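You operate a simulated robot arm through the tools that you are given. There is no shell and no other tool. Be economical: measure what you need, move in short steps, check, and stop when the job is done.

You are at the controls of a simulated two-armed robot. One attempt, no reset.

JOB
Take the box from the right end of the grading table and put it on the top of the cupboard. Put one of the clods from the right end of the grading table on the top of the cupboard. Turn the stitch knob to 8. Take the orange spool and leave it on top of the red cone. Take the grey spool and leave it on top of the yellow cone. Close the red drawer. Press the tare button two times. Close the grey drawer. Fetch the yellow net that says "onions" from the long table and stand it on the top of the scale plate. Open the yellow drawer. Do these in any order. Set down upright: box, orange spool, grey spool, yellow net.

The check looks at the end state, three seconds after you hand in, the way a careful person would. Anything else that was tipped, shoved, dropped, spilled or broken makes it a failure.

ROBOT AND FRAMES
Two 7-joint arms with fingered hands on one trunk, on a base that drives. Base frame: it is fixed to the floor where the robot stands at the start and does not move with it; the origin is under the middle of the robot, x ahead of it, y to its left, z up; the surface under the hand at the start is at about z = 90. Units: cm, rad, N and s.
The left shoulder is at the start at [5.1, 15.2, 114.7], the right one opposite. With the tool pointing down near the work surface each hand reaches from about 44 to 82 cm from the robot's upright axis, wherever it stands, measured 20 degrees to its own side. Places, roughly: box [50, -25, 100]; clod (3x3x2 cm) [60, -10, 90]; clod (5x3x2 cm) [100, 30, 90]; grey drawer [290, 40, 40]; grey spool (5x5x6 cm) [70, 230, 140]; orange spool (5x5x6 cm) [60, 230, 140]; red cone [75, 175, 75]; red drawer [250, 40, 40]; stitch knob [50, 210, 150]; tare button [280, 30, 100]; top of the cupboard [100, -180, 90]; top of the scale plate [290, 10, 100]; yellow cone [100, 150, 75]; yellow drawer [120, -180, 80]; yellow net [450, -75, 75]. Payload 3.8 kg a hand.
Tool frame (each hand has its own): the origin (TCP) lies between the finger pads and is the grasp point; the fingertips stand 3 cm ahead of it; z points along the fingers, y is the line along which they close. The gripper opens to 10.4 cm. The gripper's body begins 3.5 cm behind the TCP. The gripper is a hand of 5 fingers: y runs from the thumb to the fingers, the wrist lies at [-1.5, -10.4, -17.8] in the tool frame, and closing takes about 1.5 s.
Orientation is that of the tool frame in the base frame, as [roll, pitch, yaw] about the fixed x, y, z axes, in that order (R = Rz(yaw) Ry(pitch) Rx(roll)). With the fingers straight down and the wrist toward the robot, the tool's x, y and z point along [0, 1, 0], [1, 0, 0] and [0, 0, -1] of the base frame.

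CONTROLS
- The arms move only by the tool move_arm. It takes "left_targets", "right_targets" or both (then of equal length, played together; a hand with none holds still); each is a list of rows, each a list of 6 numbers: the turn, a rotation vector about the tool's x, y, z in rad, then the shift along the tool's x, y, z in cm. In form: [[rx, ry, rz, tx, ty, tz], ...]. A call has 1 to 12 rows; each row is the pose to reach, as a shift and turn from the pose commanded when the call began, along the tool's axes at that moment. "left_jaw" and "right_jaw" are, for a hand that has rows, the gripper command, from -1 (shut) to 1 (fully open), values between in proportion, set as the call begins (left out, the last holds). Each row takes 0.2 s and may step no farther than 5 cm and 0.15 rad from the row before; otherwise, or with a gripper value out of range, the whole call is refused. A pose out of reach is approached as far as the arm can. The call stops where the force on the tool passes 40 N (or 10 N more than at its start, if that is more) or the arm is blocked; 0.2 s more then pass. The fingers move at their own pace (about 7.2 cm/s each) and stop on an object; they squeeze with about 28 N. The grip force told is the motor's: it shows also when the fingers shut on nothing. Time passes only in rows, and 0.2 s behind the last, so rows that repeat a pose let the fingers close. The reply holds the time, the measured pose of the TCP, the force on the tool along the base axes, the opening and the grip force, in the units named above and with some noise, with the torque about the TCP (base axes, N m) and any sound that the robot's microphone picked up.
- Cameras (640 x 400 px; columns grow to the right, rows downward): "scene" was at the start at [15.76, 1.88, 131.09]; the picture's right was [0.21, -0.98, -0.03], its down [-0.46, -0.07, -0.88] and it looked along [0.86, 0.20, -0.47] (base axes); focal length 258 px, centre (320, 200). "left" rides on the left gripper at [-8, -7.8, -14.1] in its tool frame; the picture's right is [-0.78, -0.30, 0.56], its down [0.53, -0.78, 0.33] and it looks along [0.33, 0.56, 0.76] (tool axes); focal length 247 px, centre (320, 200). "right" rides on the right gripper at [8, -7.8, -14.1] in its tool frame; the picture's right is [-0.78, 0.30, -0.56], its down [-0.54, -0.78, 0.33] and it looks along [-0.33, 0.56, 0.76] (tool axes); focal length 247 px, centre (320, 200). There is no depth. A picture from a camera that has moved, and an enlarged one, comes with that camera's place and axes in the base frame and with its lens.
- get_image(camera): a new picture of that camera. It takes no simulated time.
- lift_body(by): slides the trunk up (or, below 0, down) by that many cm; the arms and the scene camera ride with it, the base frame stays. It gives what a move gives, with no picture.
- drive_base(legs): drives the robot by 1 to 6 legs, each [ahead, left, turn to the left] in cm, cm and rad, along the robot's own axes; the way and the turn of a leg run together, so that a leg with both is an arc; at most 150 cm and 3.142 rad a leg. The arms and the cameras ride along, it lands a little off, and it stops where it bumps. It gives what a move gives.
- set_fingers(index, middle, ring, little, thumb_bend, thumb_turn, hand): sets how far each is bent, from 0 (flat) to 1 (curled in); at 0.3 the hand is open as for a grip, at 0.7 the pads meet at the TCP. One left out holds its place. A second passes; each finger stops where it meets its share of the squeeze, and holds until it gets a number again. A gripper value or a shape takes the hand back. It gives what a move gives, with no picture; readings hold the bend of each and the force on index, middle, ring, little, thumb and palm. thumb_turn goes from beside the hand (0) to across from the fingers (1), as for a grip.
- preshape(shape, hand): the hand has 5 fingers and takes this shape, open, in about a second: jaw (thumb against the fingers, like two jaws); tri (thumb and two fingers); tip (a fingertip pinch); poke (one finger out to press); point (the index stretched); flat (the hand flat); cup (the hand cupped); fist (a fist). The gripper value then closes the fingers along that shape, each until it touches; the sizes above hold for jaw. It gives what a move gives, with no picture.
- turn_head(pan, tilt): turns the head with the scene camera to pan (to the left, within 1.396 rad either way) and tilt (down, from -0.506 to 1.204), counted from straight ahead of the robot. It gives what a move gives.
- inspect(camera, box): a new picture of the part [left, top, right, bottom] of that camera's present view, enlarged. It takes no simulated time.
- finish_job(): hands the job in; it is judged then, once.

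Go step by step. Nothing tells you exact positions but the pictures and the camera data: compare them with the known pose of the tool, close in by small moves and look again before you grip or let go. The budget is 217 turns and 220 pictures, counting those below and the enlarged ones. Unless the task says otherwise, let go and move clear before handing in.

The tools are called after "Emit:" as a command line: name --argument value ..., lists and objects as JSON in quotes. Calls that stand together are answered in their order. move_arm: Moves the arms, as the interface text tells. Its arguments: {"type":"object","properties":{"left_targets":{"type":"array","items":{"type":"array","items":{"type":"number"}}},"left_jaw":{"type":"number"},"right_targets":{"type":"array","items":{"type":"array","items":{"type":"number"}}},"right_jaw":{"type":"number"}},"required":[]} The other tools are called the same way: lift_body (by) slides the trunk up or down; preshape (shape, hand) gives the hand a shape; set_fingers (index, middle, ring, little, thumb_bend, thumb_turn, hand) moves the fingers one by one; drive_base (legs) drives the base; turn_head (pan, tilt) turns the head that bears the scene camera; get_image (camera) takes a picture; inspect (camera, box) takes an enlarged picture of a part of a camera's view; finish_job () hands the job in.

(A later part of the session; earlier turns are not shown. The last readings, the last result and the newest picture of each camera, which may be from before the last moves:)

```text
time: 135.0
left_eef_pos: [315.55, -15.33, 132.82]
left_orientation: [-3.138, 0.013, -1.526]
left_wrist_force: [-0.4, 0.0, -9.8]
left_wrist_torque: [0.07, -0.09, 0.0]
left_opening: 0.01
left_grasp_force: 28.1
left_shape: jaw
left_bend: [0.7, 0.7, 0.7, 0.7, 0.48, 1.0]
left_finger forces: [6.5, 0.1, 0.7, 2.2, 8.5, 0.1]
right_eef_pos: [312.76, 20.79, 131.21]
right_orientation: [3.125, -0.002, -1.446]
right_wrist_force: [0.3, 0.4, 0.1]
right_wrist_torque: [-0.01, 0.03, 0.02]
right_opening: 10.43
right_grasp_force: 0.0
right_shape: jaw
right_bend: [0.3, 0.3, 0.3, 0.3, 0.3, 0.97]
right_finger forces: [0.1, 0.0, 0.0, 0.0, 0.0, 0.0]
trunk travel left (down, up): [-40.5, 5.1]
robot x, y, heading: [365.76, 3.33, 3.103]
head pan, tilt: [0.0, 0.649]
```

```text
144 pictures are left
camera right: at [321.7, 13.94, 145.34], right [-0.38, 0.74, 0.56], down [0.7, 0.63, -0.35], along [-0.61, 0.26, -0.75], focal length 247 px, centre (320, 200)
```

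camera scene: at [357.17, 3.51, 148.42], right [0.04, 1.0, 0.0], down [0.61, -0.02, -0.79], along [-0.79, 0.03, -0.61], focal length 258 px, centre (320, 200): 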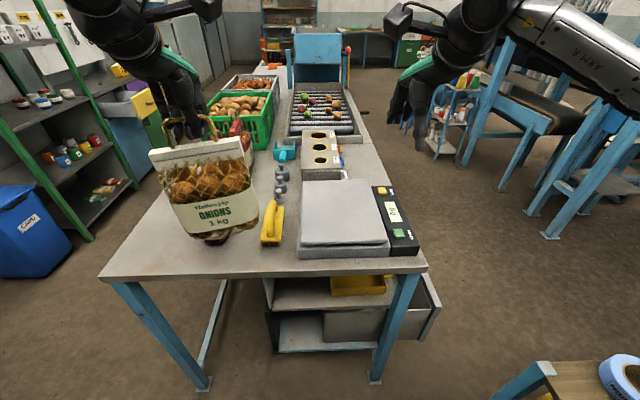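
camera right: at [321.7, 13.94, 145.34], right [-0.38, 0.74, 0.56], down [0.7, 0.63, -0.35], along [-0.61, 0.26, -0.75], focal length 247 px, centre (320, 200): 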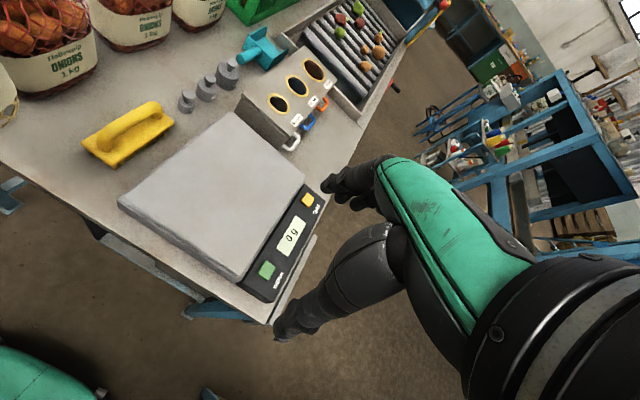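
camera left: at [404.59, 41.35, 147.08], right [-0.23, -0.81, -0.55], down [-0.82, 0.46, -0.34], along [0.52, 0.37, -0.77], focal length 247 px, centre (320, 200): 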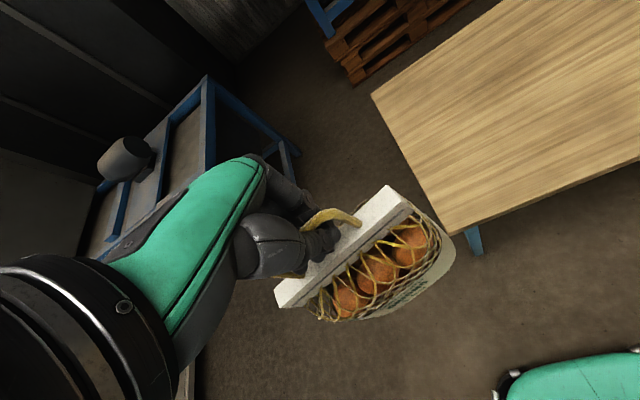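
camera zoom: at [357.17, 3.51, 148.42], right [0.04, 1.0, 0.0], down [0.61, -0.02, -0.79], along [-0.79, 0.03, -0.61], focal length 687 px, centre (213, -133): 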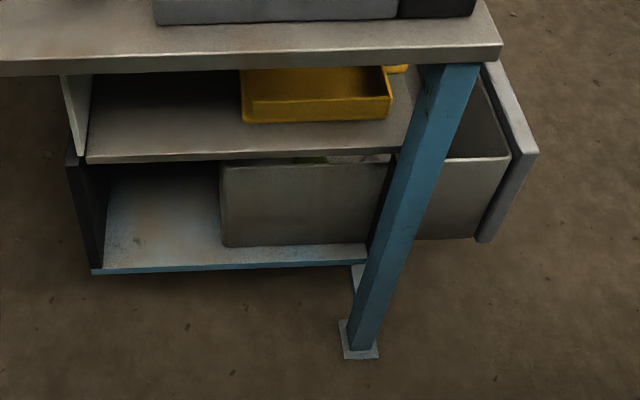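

TARE is the yellow button near [285.5, 27.7, 97]; the plate top is z about 97, centre [294, 12]. Red nets stand at about [295, -26], so I first bring the yellow net to mid-line, and the right hand outward.

Emit:
move_arm --left_targets '[[0, 0, 0, -3, 0, 0], [0, 0, 0, -6, 0, 0], [0, 0, 0, -9, 0, 0], [0, 0, 0, -12, 0, 0], [0, 0, 0, -15, 0, 0], [0, 0, 0, -18, 0, 0], [0, 0, 0, -21, 0, 0], [0, 0, 0, -22, 0, 0]]' --right_targets '[[0, 0, 0, -3, 0, 0], [0, 0, 0, -6, 0, 0], [0, 0, 0, -9, 0, 0], [0, 0, 0, -12, 0, 0], [0, 0, 0, -12, 0, 0], [0, 0, 0, -12, 0, 0], [0, 0, 0, -12, 0, 0], [0, 0, 0, -12, 0, 0]]'

Emit:
get_image --camera "scene"

```text
time: 136.8
left_eef_pos: [318.43, 0.26, 132.53]
left_orientation: [-3.137, 0.011, -1.528]
left_wrist_force: [-0.4, 1.2, -10.6]
left_wrist_torque: [0.06, -0.05, 0.02]
left_opening: 0.0
left_grasp_force: 27.9
left_shape: jaw
left_bend: [0.7, 0.7, 0.7, 0.7, 0.48, 1.0]
left_finger forces: [8.1, 0.0, 0.8, 2.4, 10.5, 0.1]
left hand out of reach, approached as far as the arm can: row 5, 6, 7, 8
right_eef_pos: [310.98, 33.01, 131.18]
right_orientation: [3.124, -0.004, -1.445]
right_wrist_force: [-0.5, 0.3, -0.3]
right_wrist_torque: [-0.02, -0.02, -0.02]
right_opening: 10.37
right_grasp_force: 0.0
right_shape: jaw
right_bend: [0.3, 0.3, 0.3, 0.3, 0.3, 0.97]
right_finger forces: [0.0, 0.0, 0.0, 0.0, 0.0, 0.0]
trunk travel left (down, up): [-40.5, 5.1]
robot x, y, heading: [365.87, 3.43, 3.107]
head pan, tilt: [0.0, 0.649]
```

```text
143 pictures are left
camera scene: at [357.07, 3.62, 148.41], right [0.04, 1.0, 0.0], down [0.61, -0.02, -0.79], along [-0.79, 0.03, -0.61], focal length 258 px, centre (320, 200)
```

scene: 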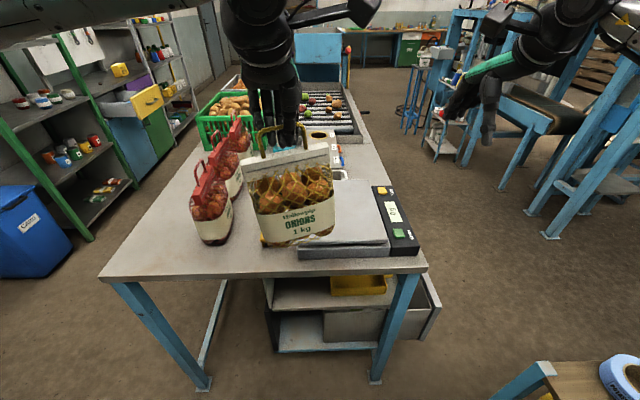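

The left arm is at its lateral limit, so I shift the base right 10 cm and ahead 17 cm instead.

Emit:
drive_base --legs '[[0, -10, 0.03], [17, 0, 0]]'

Emit:
get_image --camera "scene"

Emit:
get_image --camera "right"

```text
time: 139.0
left_eef_pos: [302.63, 8.59, 132.7]
left_orientation: [-3.14, 0.011, -1.495]
left_wrist_force: [1.0, -0.4, -10.0]
left_wrist_torque: [0.0, -0.08, 0.01]
left_opening: 0.0
left_grasp_force: 28.2
left_shape: jaw
left_bend: [0.7, 0.7, 0.7, 0.7, 0.48, 1.0]
left_finger forces: [10.1, 0.0, 0.7, 2.5, 12.0, 0.1]
right_eef_pos: [294.03, 41.06, 131.55]
right_orientation: [3.12, -0.005, -1.412]
right_wrist_force: [0.4, -0.2, -1.1]
right_wrist_torque: [-0.04, 0.01, 0.04]
right_opening: 10.38
right_grasp_force: 0.0
right_shape: jaw
right_bend: [0.3, 0.3, 0.3, 0.3, 0.3, 0.97]
right_finger forces: [0.1, 0.0, 0.0, 0.0, 0.1, 0.0]
trunk travel left (down, up): [-40.5, 5.1]
robot x, y, heading: [350.03, 13.09, 3.139]
head pan, tilt: [0.0, 0.649]
```

```text
142 pictures are left
camera scene: at [341.17, 13.29, 148.46], right [0.0, 1.0, 0.0], down [0.61, 0.0, -0.79], along [-0.79, 0.0, -0.61], focal length 258 px, centre (320, 200)
```

scene: 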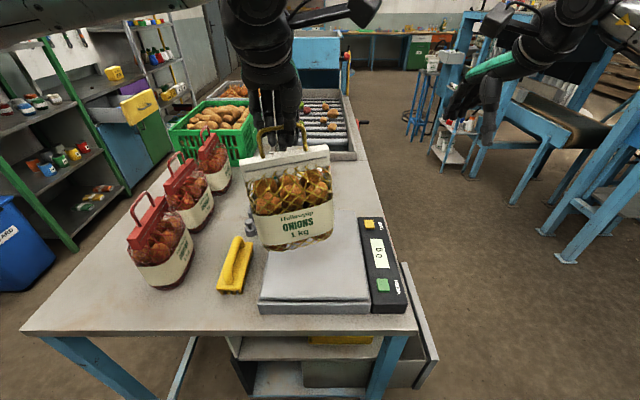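

```text
141 pictures are left
camera right: at [303.34, 34.51, 145.5], right [-0.4, 0.72, 0.56], down [0.68, 0.65, -0.35], along [-0.62, 0.24, -0.75], focal length 247 px, centre (320, 200)
```

right: 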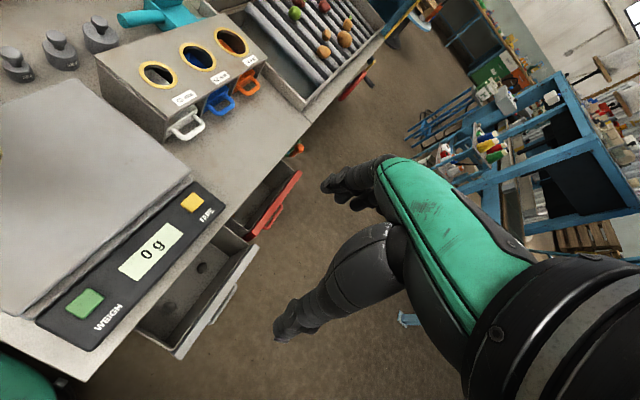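

The net is just above the plate's near half; both open drawers are visible too. I move the net in to the plate centre and begin lowering.

Emit:
move_arm --left_targets '[[0, 0, 0, -1.2, 2, 0], [0, 0, 0, -2.4, 4, 0], [0, 0, 0, -3.4, 5.8, 0], [0, 0, 0, -3.4, 5.8, 1], [0, 0, 0, -3.4, 5.8, 2.5], [0, 0, 0, -3.4, 5.8, 4], [0, 0, 0, -3.4, 5.8, 5.5], [0, 0, 0, -3.4, 5.8, 5.5]]'

Emit:
get_image --camera "scene"

Emit:
get_image --camera "left"

```text
time: 140.8
left_eef_pos: [299.69, 8.05, 128.27]
left_orientation: [-3.138, 0.012, -1.493]
left_wrist_force: [-1.2, -0.3, -11.2]
left_wrist_torque: [0.03, -0.04, 0.02]
left_opening: 0.0
left_grasp_force: 27.7
left_shape: jaw
left_bend: [0.7, 0.7, 0.7, 0.7, 0.48, 1.0]
left_finger forces: [12.0, 0.0, 0.8, 2.8, 14.2, 0.1]
left hand out of reach, approached as far as the arm can: row 1, 2, 3, 4, 5, 6, 7, 8
right_eef_pos: [293.81, 40.86, 131.44]
right_orientation: [3.123, -0.004, -1.412]
right_wrist_force: [0.1, -0.5, -0.1]
right_wrist_torque: [-0.01, 0.04, -0.02]
right_opening: 10.39
right_grasp_force: 0.1
right_shape: jaw
right_bend: [0.3, 0.3, 0.3, 0.3, 0.3, 0.97]
right_finger forces: [0.0, 0.1, 0.1, 0.0, 0.0, 0.1]
trunk travel left (down, up): [-40.5, 5.1]
robot x, y, heading: [350.06, 13.31, 3.14]
head pan, tilt: [0.0, 0.649]
```

```text
140 pictures are left
camera scene: at [340.91, 13.11, 148.43], right [0.0, 1.0, 0.0], down [0.61, 0.0, -0.79], along [-0.79, 0.0, -0.61], focal length 258 px, centre (320, 200)
```

scene: 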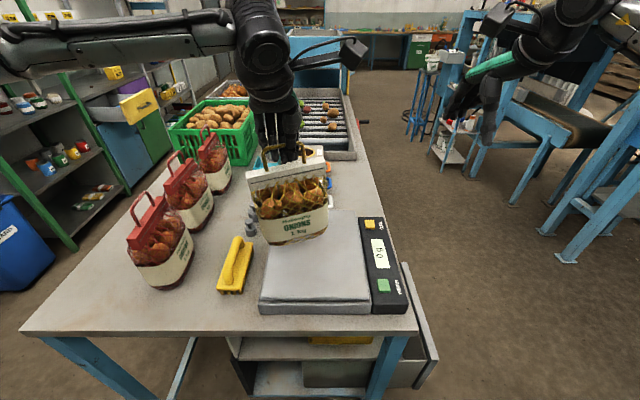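

```text
139 pictures are left
camera left: at [306.6, 16.36, 142.42], right [0.24, 0.8, -0.55], down [0.82, -0.47, -0.34], along [-0.53, -0.37, -0.77], focal length 247 px, centre (320, 200)
```

left: 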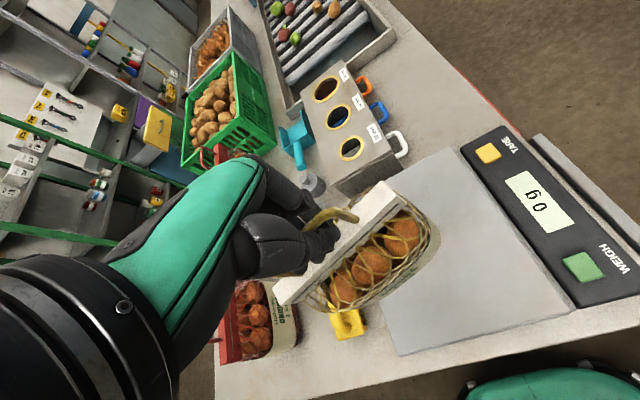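

The net hangs near the plate's left edge. I shift the base 5 cm to the right.

Emit:
drive_base --legs '[[1, -5, 0]]'

Emit:
get_image --camera "scene"

Emit:
get_image --camera "left"

```text
time: 141.7
left_eef_pos: [298.7, 11.76, 128.13]
left_orientation: [-3.138, 0.019, -1.489]
left_wrist_force: [-0.6, -2.9, -9.4]
left_wrist_torque: [-0.07, -0.07, -0.02]
left_opening: 0.0
left_grasp_force: 27.5
left_shape: jaw
left_bend: [0.7, 0.7, 0.7, 0.7, 0.48, 1.0]
left_finger forces: [13.2, 0.0, 0.3, 2.3, 13.1, 0.0]
right_eef_pos: [292.82, 44.6, 131.69]
right_orientation: [3.123, 0.006, -1.407]
right_wrist_force: [0.5, -0.4, 1.3]
right_wrist_torque: [0.06, 0.0, -0.03]
right_opening: 10.39
right_grasp_force: 0.1
right_shape: jaw
right_bend: [0.3, 0.3, 0.3, 0.3, 0.3, 0.97]
right_finger forces: [0.0, 0.1, 0.0, 0.1, 0.1, 0.1]
trunk travel left (down, up): [-40.5, 5.1]
robot x, y, heading: [349.23, 18.13, -3.139]
head pan, tilt: [0.0, 0.649]
```

```text
138 pictures are left
camera scene: at [339.95, 16.89, 148.43], right [0.0, 1.0, 0.01], down [0.61, 0.01, -0.79], along [-0.79, 0.0, -0.61], focal length 258 px, centre (320, 200)
```

scene: 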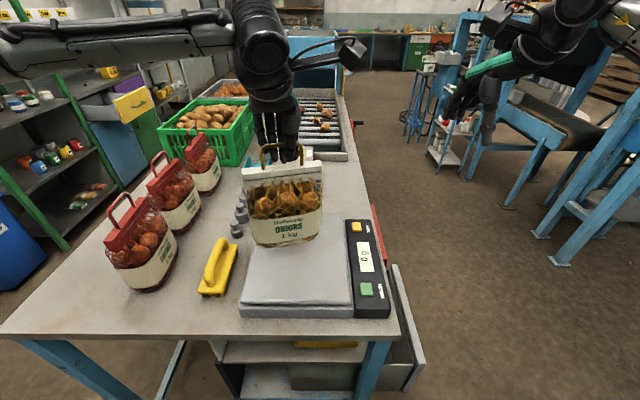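

```text
137 pictures are left
camera left: at [305.58, 20.03, 142.44], right [0.23, 0.81, -0.54], down [0.82, -0.46, -0.34], along [-0.52, -0.36, -0.77], focal length 247 px, centre (320, 200)
```

left: 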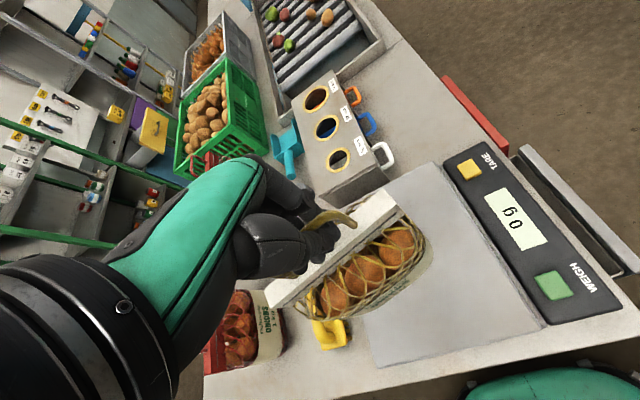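

Now the net is over the plate. I lower it slowly until the load comes off the hand.

Emit:
move_arm --left_targets '[[0, 0, 0, 0, 0, 1], [0, 0, 0, 0, 0, 2], [0, 0, 0, 0, 0, 3], [0, 0, 0, 0, 0, 3.7], [0, 0, 0, 0, 0, 4.4], [0, 0, 0, 0, 0, 4.4]]'

Emit:
get_image --camera "scene"

```text
time: 143.1
left_eef_pos: [298.62, 12.73, 123.72]
left_orientation: [-3.137, 0.013, -1.488]
left_wrist_force: [-0.1, -0.3, -10.6]
left_wrist_torque: [0.11, -0.06, 0.02]
left_opening: 0.02
left_grasp_force: 27.6
left_shape: jaw
left_bend: [0.7, 0.7, 0.7, 0.7, 0.48, 1.0]
left_finger forces: [12.3, 0.1, 1.2, 3.3, 14.7, 0.0]
right_eef_pos: [292.67, 45.6, 131.36]
right_orientation: [3.123, -0.003, -1.406]
right_wrist_force: [-0.3, -0.5, -0.5]
right_wrist_torque: [0.05, 0.0, -0.04]
right_opening: 10.39
right_grasp_force: 0.2
right_shape: jaw
right_bend: [0.3, 0.3, 0.3, 0.3, 0.3, 0.97]
right_finger forces: [0.0, 0.0, 0.0, 0.0, 0.1, 0.0]
trunk travel left (down, up): [-40.5, 5.1]
robot x, y, heading: [348.69, 18.47, -3.141]
head pan, tilt: [0.0, 0.649]
```

```text
136 pictures are left
camera scene: at [339.85, 17.94, 148.43], right [0.0, 1.0, 0.0], down [0.61, 0.0, -0.79], along [-0.79, 0.0, -0.61], focal length 258 px, centre (320, 200)
```

scene: 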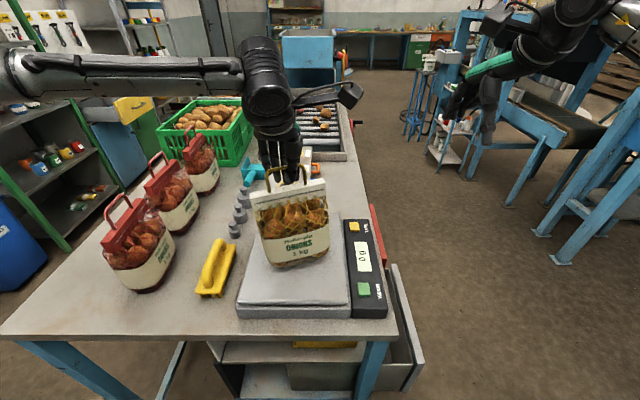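

Still hanging. I continue in fine steps.

Emit:
move_arm --left_targets '[[0, 0, 0, 0, 0, 0.5], [0, 0, 0, 0, 0, 1.0], [0, 0, 0, 0, 0, 1.4], [0, 0, 0, 0, 0, 1.8]]'

```text
time: 144.1
left_eef_pos: [298.68, 12.71, 121.82]
left_orientation: [-3.136, 0.013, -1.49]
left_wrist_force: [0.0, -0.8, -10.3]
left_wrist_torque: [0.01, -0.08, -0.01]
left_opening: 0.03
left_grasp_force: 28.3
left_shape: jaw
left_bend: [0.7, 0.7, 0.7, 0.7, 0.48, 1.0]
left_finger forces: [12.8, 0.0, 1.2, 3.0, 15.1, 0.1]
right_eef_pos: [292.59, 45.71, 131.35]
right_orientation: [3.123, -0.004, -1.408]
right_wrist_force: [-0.6, 0.8, -0.3]
right_wrist_torque: [-0.01, -0.02, -0.01]
right_opening: 10.39
right_grasp_force: 0.0
right_shape: jaw
right_bend: [0.3, 0.3, 0.3, 0.3, 0.3, 0.97]
right_finger forces: [0.0, 0.0, 0.0, 0.0, 0.0, 0.0]
trunk travel left (down, up): [-40.5, 5.1]
robot x, y, heading: [348.73, 17.82, -3.137]
head pan, tilt: [0.0, 0.649]
```

Emit:
move_arm --left_targets '[[0, 0, 0, 0, 0, 0.5], [0, 0, 0, 0, 0, 0.9], [0, 0, 0, 0, 0, 1.2], [0, 0, 0, 0, 0, 1.2]]'

Emit:
inspect --camera "scene" --box '[220, 150, 420, 330]'

```text
time: 145.1
left_eef_pos: [298.63, 12.88, 120.95]
left_orientation: [-3.141, 0.013, -1.492]
left_wrist_force: [-0.3, 5.3, 7.0]
left_wrist_torque: [-0.01, 0.07, -0.01]
left_opening: 0.0
left_grasp_force: 28.1
left_shape: jaw
left_bend: [0.7, 0.7, 0.7, 0.7, 0.49, 1.0]
left_finger forces: [9.4, 0.0, 0.5, 2.7, 12.2, 0.0]
right_eef_pos: [292.76, 45.77, 131.49]
right_orientation: [3.123, -0.005, -1.408]
right_wrist_force: [0.5, -1.1, 0.5]
right_wrist_torque: [0.0, 0.0, 0.01]
right_opening: 10.39
right_grasp_force: 0.1
right_shape: jaw
right_bend: [0.3, 0.3, 0.3, 0.3, 0.3, 0.97]
right_finger forces: [0.1, 0.1, 0.1, 0.0, 0.0, 0.0]
trunk travel left (down, up): [-40.5, 5.1]
robot x, y, heading: [349.06, 18.32, -3.136]
head pan, tilt: [0.0, 0.649]
```

```text
2.22 times, centred on (320, 240) of scene
camera zoom: at [340.04, 18.21, 148.45], right [0.0, 1.0, 0.0], down [0.61, 0.0, -0.79], along [-0.79, 0.0, -0.61], focal length 573 px, centre (320, 111)
```

zoom: 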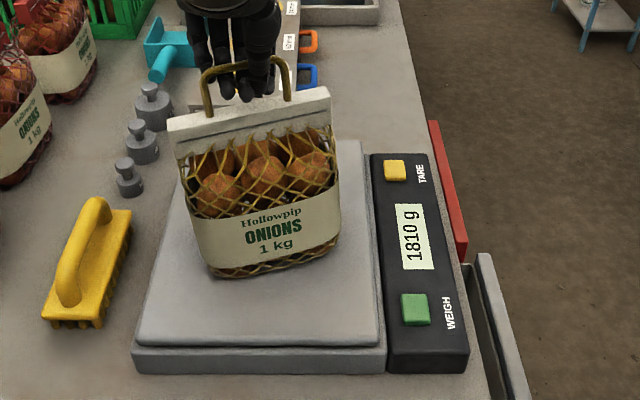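

The scale reads weight: contact. I ease up slightly so the net just stands, and check its tilt.

Emit:
move_arm --left_targets '[[0, 0, 0, 0, 0, -0.3], [0, 0, 0, 0, 0, -0.5], [0, 0, 0, 0, 0, -0.5]]'

Emit:
inspect --camera "scene" --box '[220, 150, 420, 275]'

Emit:
get_image --camera "left"

Emit:
get_image --camera "right"

```text
time: 145.9
left_eef_pos: [298.85, 12.85, 121.27]
left_orientation: [-3.138, 0.012, -1.488]
left_wrist_force: [-1.0, 2.4, -1.1]
left_wrist_torque: [0.02, 0.02, -0.04]
left_opening: 0.0
left_grasp_force: 27.7
left_shape: jaw
left_bend: [0.7, 0.7, 0.7, 0.7, 0.49, 1.0]
left_finger forces: [10.9, 0.0, 1.0, 2.8, 14.0, 0.0]
right_eef_pos: [292.85, 45.66, 131.41]
right_orientation: [3.122, -0.005, -1.409]
right_wrist_force: [-0.2, -0.2, -0.6]
right_wrist_torque: [-0.01, 0.01, -0.04]
right_opening: 10.39
right_grasp_force: 0.0
right_shape: jaw
right_bend: [0.3, 0.3, 0.3, 0.3, 0.3, 0.97]
right_finger forces: [0.1, 0.0, 0.1, 0.0, 0.1, 0.0]
trunk travel left (down, up): [-40.5, 5.1]
robot x, y, heading: [348.71, 18.23, -3.143]
head pan, tilt: [0.0, 0.649]
```

```text
3.20 times, centred on (320, 212) of scene
camera zoom: at [339.96, 18.14, 148.43], right [0.0, 1.0, 0.0], down [0.61, 0.0, -0.79], along [-0.79, 0.0, -0.61], focal length 825 px, centre (320, 160)
```

zoom: 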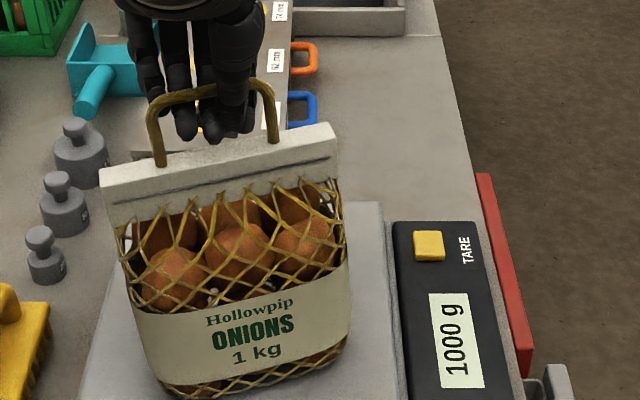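

```text
133 pictures are left
camera left: at [305.67, 21.17, 135.46], right [0.23, 0.8, -0.55], down [0.82, -0.47, -0.34], along [-0.52, -0.37, -0.77], focal length 247 px, centre (320, 200)
```

left: 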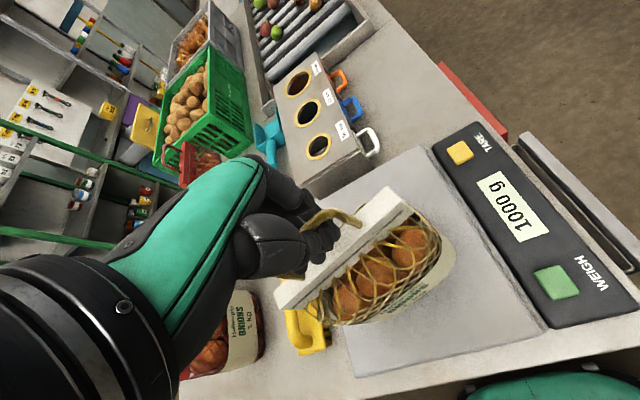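

```text
132 pictures are left
camera right: at [302.1, 39.22, 145.44], right [-0.41, 0.72, 0.56], down [0.67, 0.65, -0.35], along [-0.62, 0.23, -0.75], focal length 247 px, centre (320, 200)
```

right: 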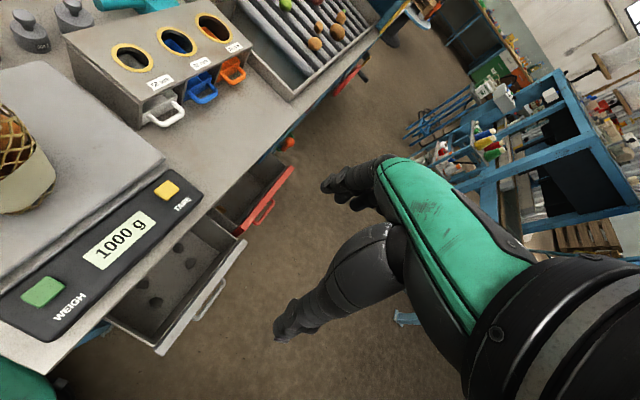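

The full 1000 g stands on the plate. I open the left hand and check.

Emit:
move_arm --left_targets '[[0, 0, 0, 0, 0, 0], [0, 0, 0, 0, 0, 0], [0, 0, 0, 0, 0, 0], [0, 0, 0, 0, 0, 0], [0, 0, 0, 0, 0, 0]]' --left_jaw 0.5

Emit:
inspect --camera "scene" --box '[220, 150, 420, 275]'

Emit:
get_image --camera "left"

```text
time: 147.1
left_eef_pos: [298.74, 12.69, 121.27]
left_orientation: [-3.138, 0.012, -1.489]
left_wrist_force: [0.8, 0.1, 0.5]
left_wrist_torque: [-0.02, 0.01, 0.01]
left_opening: 7.81
left_grasp_force: 0.1
left_shape: jaw
left_bend: [0.27, 0.36, 0.33, 0.34, 0.54, 0.99]
left_finger forces: [0.0, 0.1, 0.0, 0.0, 0.1, 0.1]
right_eef_pos: [292.79, 45.64, 131.36]
right_orientation: [3.121, -0.003, -1.407]
right_wrist_force: [-0.8, -0.4, 1.1]
right_wrist_torque: [-0.01, 0.0, -0.03]
right_opening: 10.35
right_grasp_force: 0.1
right_shape: jaw
right_bend: [0.3, 0.3, 0.3, 0.3, 0.3, 0.97]
right_finger forces: [0.0, 0.0, 0.0, 0.0, 0.0, 0.1]
trunk travel left (down, up): [-40.5, 5.1]
robot x, y, heading: [349.0, 18.19, -3.144]
head pan, tilt: [0.0, 0.649]
```

```text
3.20 times, centred on (320, 212) of scene
camera zoom: at [339.95, 18.05, 148.43], right [0.0, 1.0, 0.0], down [0.61, 0.0, -0.79], along [-0.79, 0.0, -0.61], focal length 825 px, centre (320, 160)
```

zoom: 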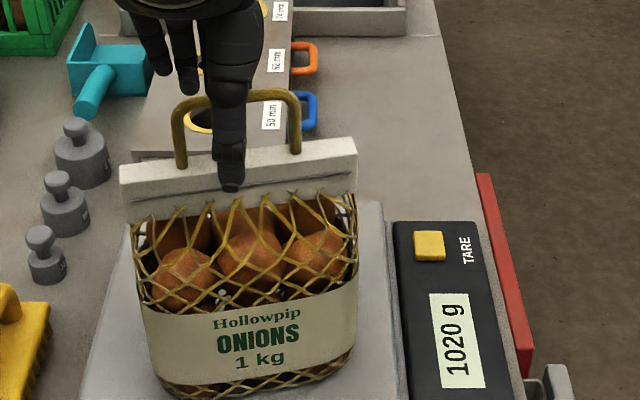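

```text
130 pictures are left
camera left: at [305.67, 21.1, 135.5], right [0.23, 0.8, -0.55], down [0.82, -0.47, -0.34], along [-0.53, -0.37, -0.77], focal length 247 px, centre (320, 200)
```

left: 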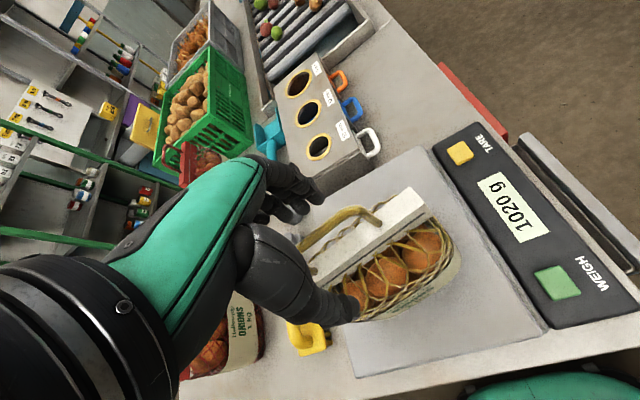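

The net stands upright by itself (1020 g). I raise the hand off the loop in small steps.

Emit:
move_arm --left_targets '[[0, 0, 0, 0, 0, -1.5], [0, 0, 0, 0, 0, -3], [0, 0, 0, 0, 0, -4.5], [0, 0, 0, 0, 0, -6]]' --left_jaw 0.8

Emit:
get_image --camera "scene"

```text
time: 148.1
left_eef_pos: [298.7, 12.84, 127.29]
left_orientation: [-3.137, 0.012, -1.49]
left_wrist_force: [0.3, 0.5, 0.2]
left_wrist_torque: [0.03, 0.01, -0.02]
left_opening: 9.33
left_grasp_force: 0.1
left_shape: jaw
left_bend: [0.29, 0.32, 0.3, 0.31, 0.35, 0.98]
left_finger forces: [0.0, 0.0, 0.0, 0.1, 0.0, 0.0]
right_eef_pos: [292.62, 45.63, 131.39]
right_orientation: [3.122, -0.003, -1.408]
right_wrist_force: [-0.4, -0.1, -0.4]
right_wrist_torque: [0.01, -0.01, 0.02]
right_opening: 10.4
right_grasp_force: 0.0
right_shape: jaw
right_bend: [0.3, 0.3, 0.3, 0.3, 0.3, 0.97]
right_finger forces: [0.1, 0.1, 0.0, 0.0, 0.0, 0.0]
trunk travel left (down, up): [-40.5, 5.1]
robot x, y, heading: [348.51, 18.56, -3.137]
head pan, tilt: [0.0, 0.649]
```

```text
129 pictures are left
camera scene: at [339.95, 18.07, 148.43], right [0.0, 1.0, 0.0], down [0.61, 0.0, -0.79], along [-0.79, 0.0, -0.61], focal length 258 px, centre (320, 200)
```

scene: 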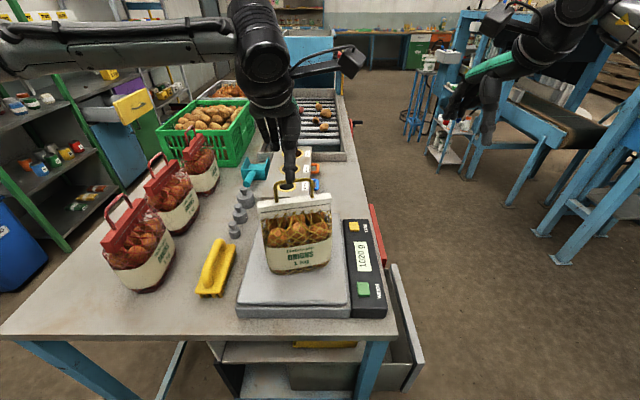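

I lift the trunk 5 cm to clear the loop fully, then draw the left hand back to its side.

Emit:
lift_body --by 5

Emit:
get_image --camera "scene"

```text
time: 149.0
left_eef_pos: [298.65, 12.67, 132.25]
left_orientation: [-3.138, 0.012, -1.49]
left_wrist_force: [-0.3, 0.4, 0.1]
left_wrist_torque: [0.0, 0.03, -0.03]
left_opening: 9.35
left_grasp_force: 0.0
left_shape: jaw
left_bend: [0.29, 0.32, 0.3, 0.31, 0.35, 0.98]
left_finger forces: [0.0, 0.0, 0.1, 0.1, 0.0, 0.1]
right_eef_pos: [292.8, 45.62, 136.43]
right_orientation: [3.121, -0.004, -1.409]
right_wrist_force: [0.3, 0.2, -0.1]
right_wrist_torque: [0.02, 0.01, -0.01]
right_opening: 10.37
right_grasp_force: 0.1
right_shape: jaw
right_bend: [0.3, 0.3, 0.3, 0.3, 0.3, 0.97]
right_finger forces: [0.0, 0.0, 0.0, 0.1, 0.0, 0.0]
trunk travel left (down, up): [-45.5, 0.1]
robot x, y, heading: [348.67, 18.41, -3.141]
head pan, tilt: [0.0, 0.649]
```

```text
128 pictures are left
camera scene: at [340.27, 18.06, 153.49], right [0.0, 1.0, 0.0], down [0.6, 0.0, -0.8], along [-0.8, 0.0, -0.6], focal length 258 px, centre (320, 200)
```

scene: 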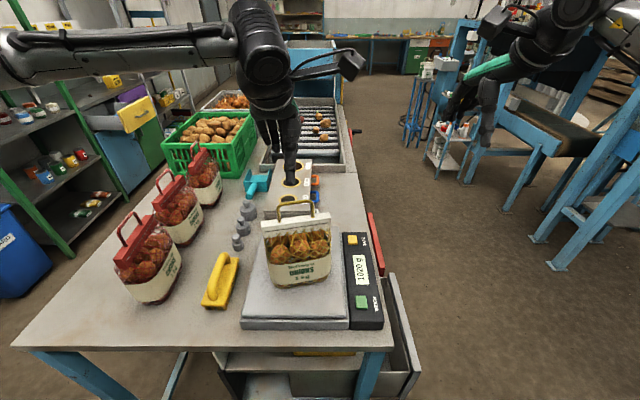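

Clear. I draw the left hand back beyond the table end, clear of the red nets.

Emit:
move_arm --left_targets '[[0, 0, 0, 3, -3.5, 0], [0, 0, 0, 6, -7, 0], [0, 0, 0, 9, -10, 0], [0, 0, 0, 12, -13, 0], [0, 0, 0, 15, -16, 0], [0, 0, 0, 18, -19, 0], [0, 0, 0, 21, -20, 0]]'

Emit:
preshape --hand "right" --shape "poke"

Emit:
get_image --camera "right"

Emit:
get_image --camera "scene"

```text
time: 150.6
left_eef_pos: [316.83, -7.33, 134.5]
left_orientation: [-3.135, 0.013, -1.489]
left_wrist_force: [0.0, 0.2, 0.4]
left_wrist_torque: [0.01, -0.03, -0.01]
left_opening: 9.33
left_grasp_force: 0.0
left_shape: jaw
left_bend: [0.29, 0.32, 0.3, 0.31, 0.35, 0.98]
left_finger forces: [0.1, 0.0, 0.0, 0.0, 0.0, 0.1]
left hand out of reach, approached as far as the arm can: row 5, 6, 7
right_eef_pos: [292.74, 45.62, 136.3]
right_orientation: [3.122, -0.002, -1.407]
right_wrist_force: [-0.3, -0.2, -0.6]
right_wrist_torque: [-0.02, 0.02, 0.0]
right_opening: 10.38
right_grasp_force: 0.0
right_shape: jaw
right_bend: [0.3, 0.3, 0.3, 0.3, 0.3, 0.97]
right_finger forces: [0.1, 0.1, 0.1, 0.0, 0.0, 0.0]
trunk travel left (down, up): [-45.5, 0.1]
robot x, y, heading: [348.82, 18.41, -3.143]
head pan, tilt: [0.0, 0.649]
```

```text
time: 151.5
left_eef_pos: [316.9, -7.11, 134.64]
left_orientation: [-3.136, 0.014, -1.488]
left_wrist_force: [-0.6, -0.1, 0.6]
left_wrist_torque: [0.02, 0.0, 0.01]
left_opening: 9.34
left_grasp_force: 0.0
left_shape: jaw
left_bend: [0.29, 0.32, 0.3, 0.31, 0.35, 0.98]
left_finger forces: [0.0, 0.0, 0.0, 0.1, 0.1, 0.1]
right_eef_pos: [292.92, 45.65, 136.39]
right_orientation: [3.122, -0.005, -1.407]
right_wrist_force: [0.6, 0.2, -0.1]
right_wrist_torque: [0.03, -0.03, 0.0]
right_opening: 0.0
right_grasp_force: 0.1
right_shape: poke
right_bend: [0.7, 0.7, 0.99, 0.99, 1.0, 1.0]
right_finger forces: [0.0, 0.0, 0.1, 0.0, 0.1, 0.1]
trunk travel left (down, up): [-45.5, 0.1]
robot x, y, heading: [349.22, 17.91, -3.139]
head pan, tilt: [0.0, 0.649]
```

```text
127 pictures are left
camera right: at [302.12, 39.15, 150.46], right [-0.41, 0.72, 0.56], down [0.67, 0.65, -0.35], along [-0.62, 0.23, -0.75], focal length 247 px, centre (320, 200)
```

right: 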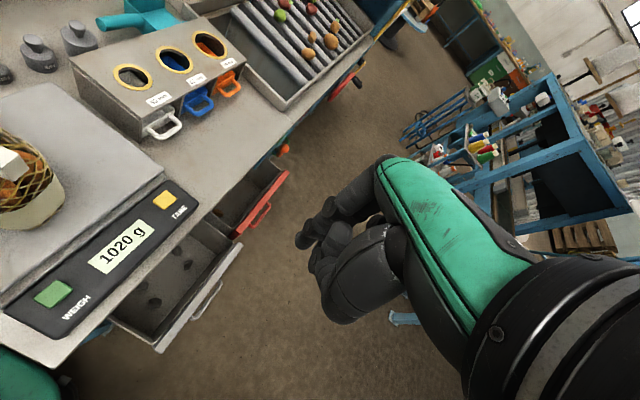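

```text
126 pictures are left
camera scene: at [340.32, 18.07, 153.44], right [0.0, 1.0, 0.0], down [0.6, 0.0, -0.8], along [-0.8, 0.0, -0.6], focal length 258 px, centre (320, 200)
```

scene: 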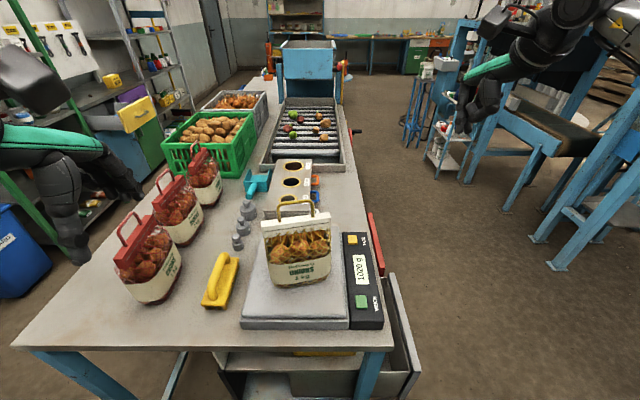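

I look closely at the poke shape's fingertip.

Emit:
inspect --camera "right" --box '[260, 160, 420, 340]'

Emit:
inspect --camera "scene" --box '[400, 60, 560, 160]'

```text
2.22 times, centred on (340, 250) of right
camera zoom: at [302.12, 39.15, 150.46], right [-0.41, 0.72, 0.56], down [0.67, 0.65, -0.35], along [-0.62, 0.23, -0.75], focal length 549 px, centre (276, 89)
```

zoom: 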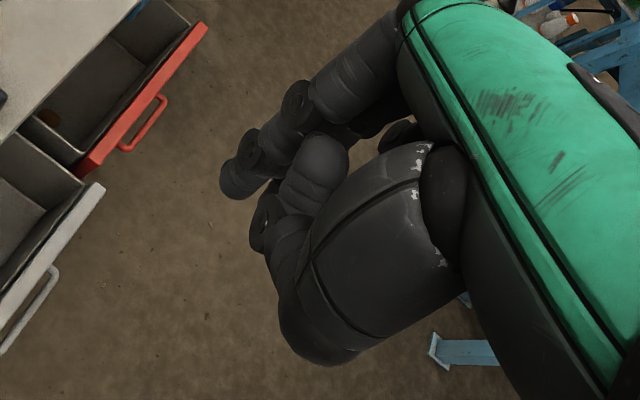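

```text
4.00 times, centred on (480, 110) of scene
camera zoom: at [340.32, 18.07, 153.44], right [0.0, 1.0, 0.0], down [0.6, 0.0, -0.8], along [-0.8, 0.0, -0.6], focal length 1031 px, centre (-320, 560)
```

zoom: 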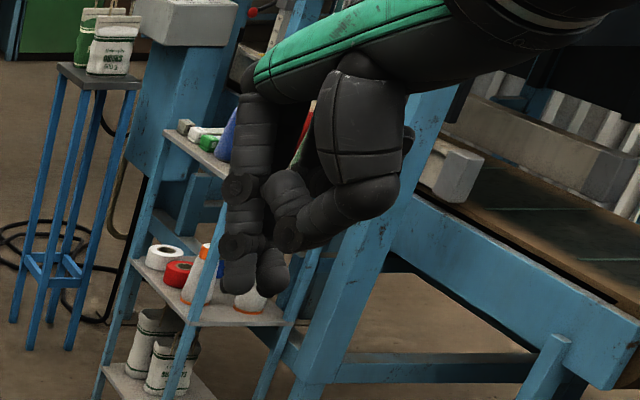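

The two poke fingertips sit about 2 cm ahead of the TCP. I bring them over the TARE button and partly down.

Emit:
move_arm --right_targets '[[0, 0, 0, 3.5, 2.2, 0], [0, 0, 0, 7, 4.4, 0], [0, 0, 0, 10.5, 6.6, 0], [0, 0, 0, 13.5, 8.6, 0], [0, 0, 0, 16, 9.97, 0], [0, 0, 0, 16, 9.97, 4.5], [0, 0, 0, 16, 9.97, 9], [0, 0, 0, 16, 9.97, 13.5], [0, 0, 0, 16, 9.97, 18], [0, 0, 0, 16, 9.97, 22.5], [0, 0, 0, 16, 9.97, 27]]'

Emit:
get_image --camera "right"

Emit:
get_image --camera "scene"

```text
time: 153.9
left_eef_pos: [316.82, -7.08, 134.55]
left_orientation: [-3.134, 0.013, -1.487]
left_wrist_force: [-1.3, 0.2, 0.1]
left_wrist_torque: [0.01, 0.01, -0.02]
left_opening: 9.34
left_grasp_force: 0.1
left_shape: jaw
left_bend: [0.29, 0.32, 0.3, 0.31, 0.35, 0.98]
left_finger forces: [0.0, 0.1, 0.0, 0.0, 0.0, 0.1]
right_eef_pos: [284.94, 28.03, 109.35]
right_orientation: [3.122, -0.004, -1.408]
right_wrist_force: [-0.5, 0.9, 0.0]
right_wrist_torque: [-0.02, 0.0, 0.03]
right_opening: 0.0
right_grasp_force: 0.1
right_shape: poke
right_bend: [0.7, 0.7, 0.99, 0.99, 1.0, 1.0]
right_finger forces: [0.0, 0.1, 0.1, 0.0, 0.1, 0.1]
trunk travel left (down, up): [-45.5, 0.1]
robot x, y, heading: [349.1, 18.02, -3.141]
head pan, tilt: [0.0, 0.649]
```

```text
123 pictures are left
camera right: at [294.15, 21.56, 123.36], right [-0.41, 0.72, 0.56], down [0.67, 0.65, -0.35], along [-0.62, 0.23, -0.75], focal length 247 px, centre (320, 200)
```

right: 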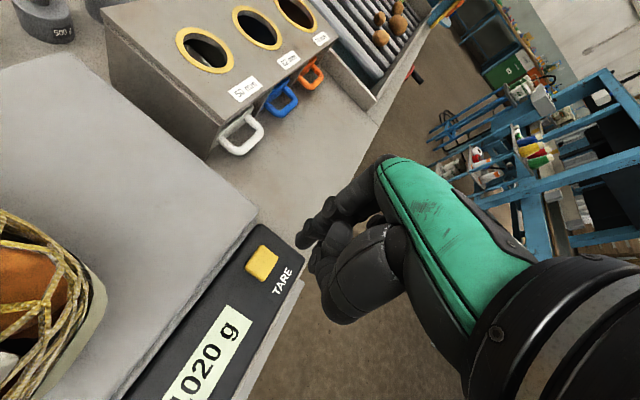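

```text
122 pictures are left
camera scene: at [340.22, 18.03, 153.43], right [0.0, 1.0, 0.0], down [0.61, 0.0, -0.8], along [-0.8, 0.0, -0.61], focal length 258 px, centre (320, 200)
```

scene: 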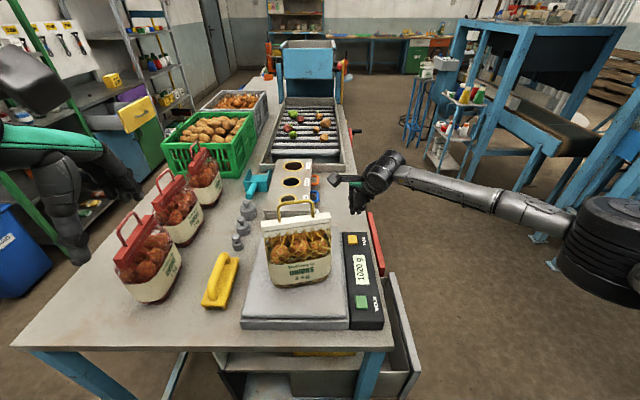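

TCP is right above the button. I lower to just over it.

Emit:
move_arm --right_targets '[[0, 0, 0, 0.4, 0, 3], [0, 0, 0, 0.4, 0, 6.3]]'

Emit:
inspect --camera "right" --box '[180, 160, 400, 360]'

Emit:
inspect --camera "scene" --box '[300, 170, 420, 270]'

```text
time: 154.5
left_eef_pos: [316.84, -7.07, 134.53]
left_orientation: [-3.134, 0.012, -1.488]
left_wrist_force: [0.6, 0.0, 0.6]
left_wrist_torque: [-0.03, 0.03, 0.01]
left_opening: 9.37
left_grasp_force: 0.1
left_shape: jaw
left_bend: [0.29, 0.32, 0.3, 0.31, 0.35, 0.98]
left_finger forces: [0.0, 0.0, 0.0, 0.0, 0.0, 0.0]
right_eef_pos: [284.74, 27.73, 103.13]
right_orientation: [3.12, -0.004, -1.407]
right_wrist_force: [0.4, 0.4, 0.4]
right_wrist_torque: [0.01, -0.02, 0.01]
right_opening: 0.03
right_grasp_force: 0.0
right_shape: poke
right_bend: [0.7, 0.7, 0.99, 0.99, 1.0, 1.0]
right_finger forces: [0.0, 0.0, 0.1, 0.0, 0.0, 0.0]
trunk travel left (down, up): [-45.5, 0.1]
robot x, y, heading: [348.79, 18.43, -3.142]
head pan, tilt: [0.0, 0.649]
```

```text
2.00 times, centred on (290, 260) of right
camera zoom: at [294.09, 21.2, 117.26], right [-0.41, 0.72, 0.56], down [0.67, 0.65, -0.35], along [-0.62, 0.23, -0.75], focal length 494 px, centre (380, 80)
```

zoom: 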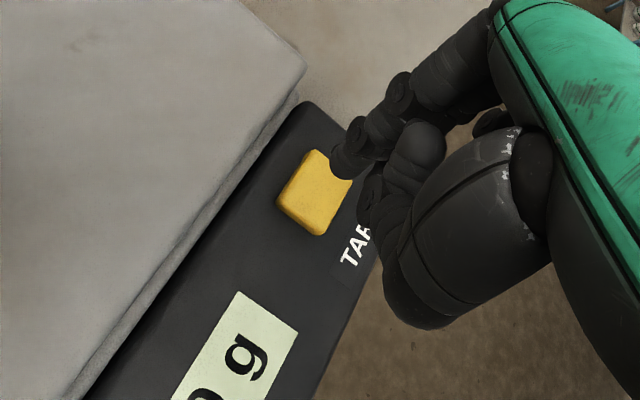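

```text
4.00 times, centred on (360, 220) of scene
camera zoom: at [340.21, 18.03, 153.43], right [0.0, 1.0, 0.0], down [0.61, 0.0, -0.8], along [-0.8, 0.0, -0.61], focal length 1031 px, centre (160, 120)
```

zoom: 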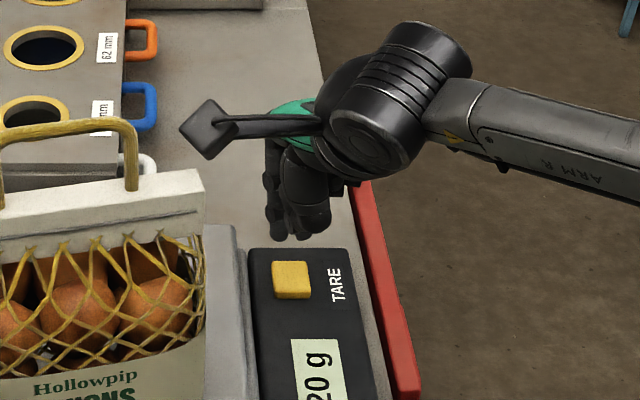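

Both fingertips are over the button. I press down in small steps.

Emit:
move_arm --right_targets '[[0, 0, 0, 0, 0, 0.8], [0, 0, 0, 0, 0, 1.5], [0, 0, 0, 0, 0, 2.0]]'

```text
time: 155.3
left_eef_pos: [316.82, -7.19, 134.43]
left_orientation: [-3.136, 0.013, -1.49]
left_wrist_force: [0.6, 0.9, 1.1]
left_wrist_torque: [0.02, -0.01, 0.0]
left_opening: 9.36
left_grasp_force: 0.1
left_shape: jaw
left_bend: [0.29, 0.32, 0.3, 0.31, 0.35, 0.98]
left_finger forces: [0.0, 0.0, 0.0, 0.0, 0.0, 0.1]
right_eef_pos: [284.87, 27.67, 101.32]
right_orientation: [3.121, -0.005, -1.408]
right_wrist_force: [0.1, 0.1, 0.0]
right_wrist_torque: [-0.02, 0.0, 0.06]
right_opening: 0.01
right_grasp_force: 0.0
right_shape: poke
right_bend: [0.7, 0.7, 0.99, 0.99, 1.0, 1.0]
right_finger forces: [0.1, 0.1, 0.0, 0.1, 0.0, 0.0]
trunk travel left (down, up): [-45.5, 0.1]
robot x, y, heading: [348.84, 18.31, -3.139]
head pan, tilt: [0.0, 0.649]
```

Emit:
move_arm --right_targets '[[0, 0, 0, 0, 0, 0.4], [0, 0, 0, 0, 0, 0.8], [0, 0, 0, 0, 0, 1.1], [0, 0, 0, 0, 0, 1.4]]'

Emit:
inspect --camera "right" --box '[180, 160, 400, 360]'

```text
time: 156.3
left_eef_pos: [316.9, -7.08, 134.56]
left_orientation: [-3.136, 0.013, -1.489]
left_wrist_force: [0.1, 0.1, 0.2]
left_wrist_torque: [-0.02, 0.03, 0.0]
left_opening: 9.36
left_grasp_force: 0.1
left_shape: jaw
left_bend: [0.29, 0.32, 0.3, 0.31, 0.35, 0.98]
left_finger forces: [0.1, 0.1, 0.0, 0.0, 0.1, 0.1]
right_eef_pos: [284.88, 27.54, 99.84]
right_orientation: [3.122, -0.006, -1.409]
right_wrist_force: [-0.4, 0.5, 0.1]
right_wrist_torque: [0.02, -0.03, -0.01]
right_opening: 0.01
right_grasp_force: 0.1
right_shape: poke
right_bend: [0.7, 0.7, 0.99, 0.99, 1.0, 1.0]
right_finger forces: [0.0, 0.1, 0.1, 0.0, 0.0, 0.0]
trunk travel left (down, up): [-45.5, 0.1]
robot x, y, heading: [348.44, 18.64, -3.134]
head pan, tilt: [0.0, 0.649]
```

```text
2.00 times, centred on (290, 260) of right
camera zoom: at [294.24, 20.98, 113.9], right [-0.41, 0.72, 0.56], down [0.67, 0.65, -0.35], along [-0.62, 0.23, -0.75], focal length 494 px, centre (380, 80)
```

zoom: 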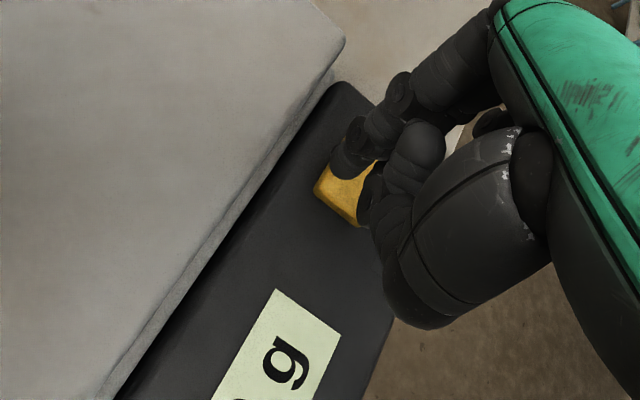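

No contact yet. I go on down.

Emit:
move_arm --right_targets '[[0, 0, 0, 0, 0, 0.4], [0, 0, 0, 0, 0, 0.8], [0, 0, 0, 0, 0, 1.2], [0, 0, 0, 0, 0, 1.5]]'

Emit:
inspect --camera "right" --box '[180, 160, 400, 360]'

```text
time: 157.3
left_eef_pos: [317.01, -7.11, 134.54]
left_orientation: [-3.135, 0.012, -1.488]
left_wrist_force: [0.3, 0.3, 0.7]
left_wrist_torque: [-0.02, 0.01, 0.0]
left_opening: 9.35
left_grasp_force: 0.2
left_shape: jaw
left_bend: [0.29, 0.32, 0.3, 0.31, 0.35, 0.98]
left_finger forces: [0.0, 0.1, 0.1, 0.1, 0.0, 0.1]
right_eef_pos: [285.11, 27.52, 98.33]
right_orientation: [3.121, -0.006, -1.408]
right_wrist_force: [-0.8, -0.3, 1.3]
right_wrist_torque: [0.04, 0.03, 0.0]
right_opening: 0.01
right_grasp_force: 0.1
right_shape: poke
right_bend: [0.7, 0.7, 0.99, 0.99, 1.0, 1.0]
right_finger forces: [0.1, 1.6, 0.0, 0.1, 0.0, 0.1]
trunk travel left (down, up): [-45.5, 0.1]
robot x, y, heading: [348.74, 18.34, -3.145]
head pan, tilt: [0.0, 0.649]
heard: click
```

```text
2.00 times, centred on (290, 260) of right
camera zoom: at [294.33, 21.03, 112.51], right [-0.41, 0.72, 0.56], down [0.67, 0.65, -0.35], along [-0.62, 0.23, -0.75], focal length 494 px, centre (380, 80)
```

zoom: 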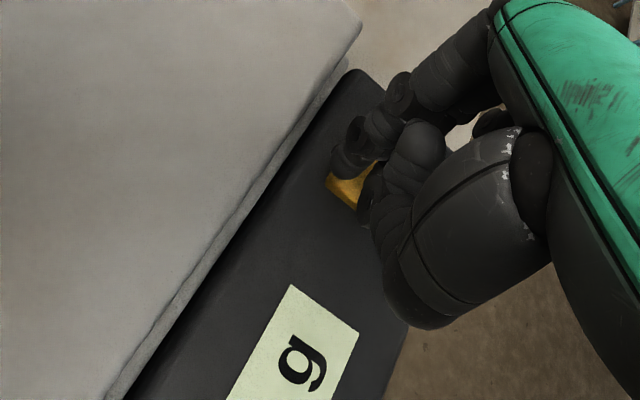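

A click: first press. I lift off to let it return.

Emit:
move_arm --right_targets '[[0, 0, 0, 0, 0, -1], [0, 0, 0, 0, 0, -2], [0, 0, 0, 0, 0, -2], [0, 0, 0, 0, 0, -2]]'

Emit:
get_image --camera "scene"

```text
time: 158.3
left_eef_pos: [316.92, -7.1, 134.58]
left_orientation: [-3.135, 0.013, -1.488]
left_wrist_force: [0.0, 0.5, -0.3]
left_wrist_torque: [-0.02, -0.01, -0.02]
left_opening: 9.34
left_grasp_force: 0.1
left_shape: jaw
left_bend: [0.29, 0.32, 0.3, 0.31, 0.35, 0.98]
left_finger forces: [0.1, 0.0, 0.0, 0.0, 0.0, 0.0]
right_eef_pos: [284.9, 27.68, 100.42]
right_orientation: [3.123, -0.004, -1.407]
right_wrist_force: [-0.2, -0.4, 0.3]
right_wrist_torque: [0.03, 0.01, 0.01]
right_opening: 0.0
right_grasp_force: 0.0
right_shape: poke
right_bend: [0.7, 0.7, 0.99, 0.99, 1.0, 1.0]
right_finger forces: [0.0, 0.0, 0.0, 0.0, 0.0, 0.0]
trunk travel left (down, up): [-45.5, 0.1]
robot x, y, heading: [348.82, 18.46, -3.138]
head pan, tilt: [0.0, 0.649]
```

```text
117 pictures are left
camera scene: at [340.29, 18.04, 153.44], right [0.0, 1.0, 0.0], down [0.6, 0.0, -0.8], along [-0.8, 0.0, -0.6], focal length 258 px, centre (320, 200)
```

scene: 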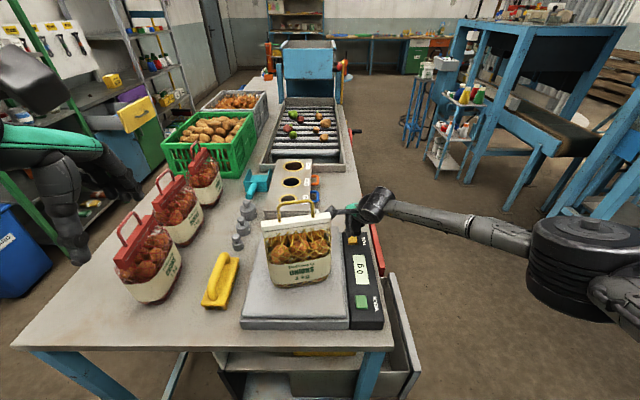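

The display shows 0 g: tared. I press a second time and lift off.

Emit:
move_arm --right_targets '[[0, 0, 0, 0, 0, 1], [0, 0, 0, 0, 0, 1.6], [0, 0, 0, 0, 0, 2.1], [0, 0, 0, 0, 0, 2.1]]'

```text
time: 159.3
left_eef_pos: [316.95, -7.24, 134.46]
left_orientation: [-3.136, 0.012, -1.488]
left_wrist_force: [0.6, -0.4, -0.3]
left_wrist_torque: [0.0, 0.01, 0.0]
left_opening: 9.38
left_grasp_force: 0.0
left_shape: jaw
left_bend: [0.29, 0.32, 0.3, 0.31, 0.35, 0.98]
left_finger forces: [0.1, 0.0, 0.0, 0.0, 0.0, 0.0]
right_eef_pos: [284.96, 27.4, 98.38]
right_orientation: [3.121, -0.003, -1.406]
right_wrist_force: [-1.1, -0.4, 2.2]
right_wrist_torque: [0.0, 0.04, 0.02]
right_opening: 0.0
right_grasp_force: 0.1
right_shape: poke
right_bend: [0.7, 0.7, 0.99, 0.99, 1.0, 1.0]
right_finger forces: [0.0, 2.1, 0.0, 0.0, 0.0, 0.1]
trunk travel left (down, up): [-45.5, 0.1]
robot x, y, heading: [348.59, 18.6, -3.142]
head pan, tilt: [0.0, 0.649]
heard: click
```

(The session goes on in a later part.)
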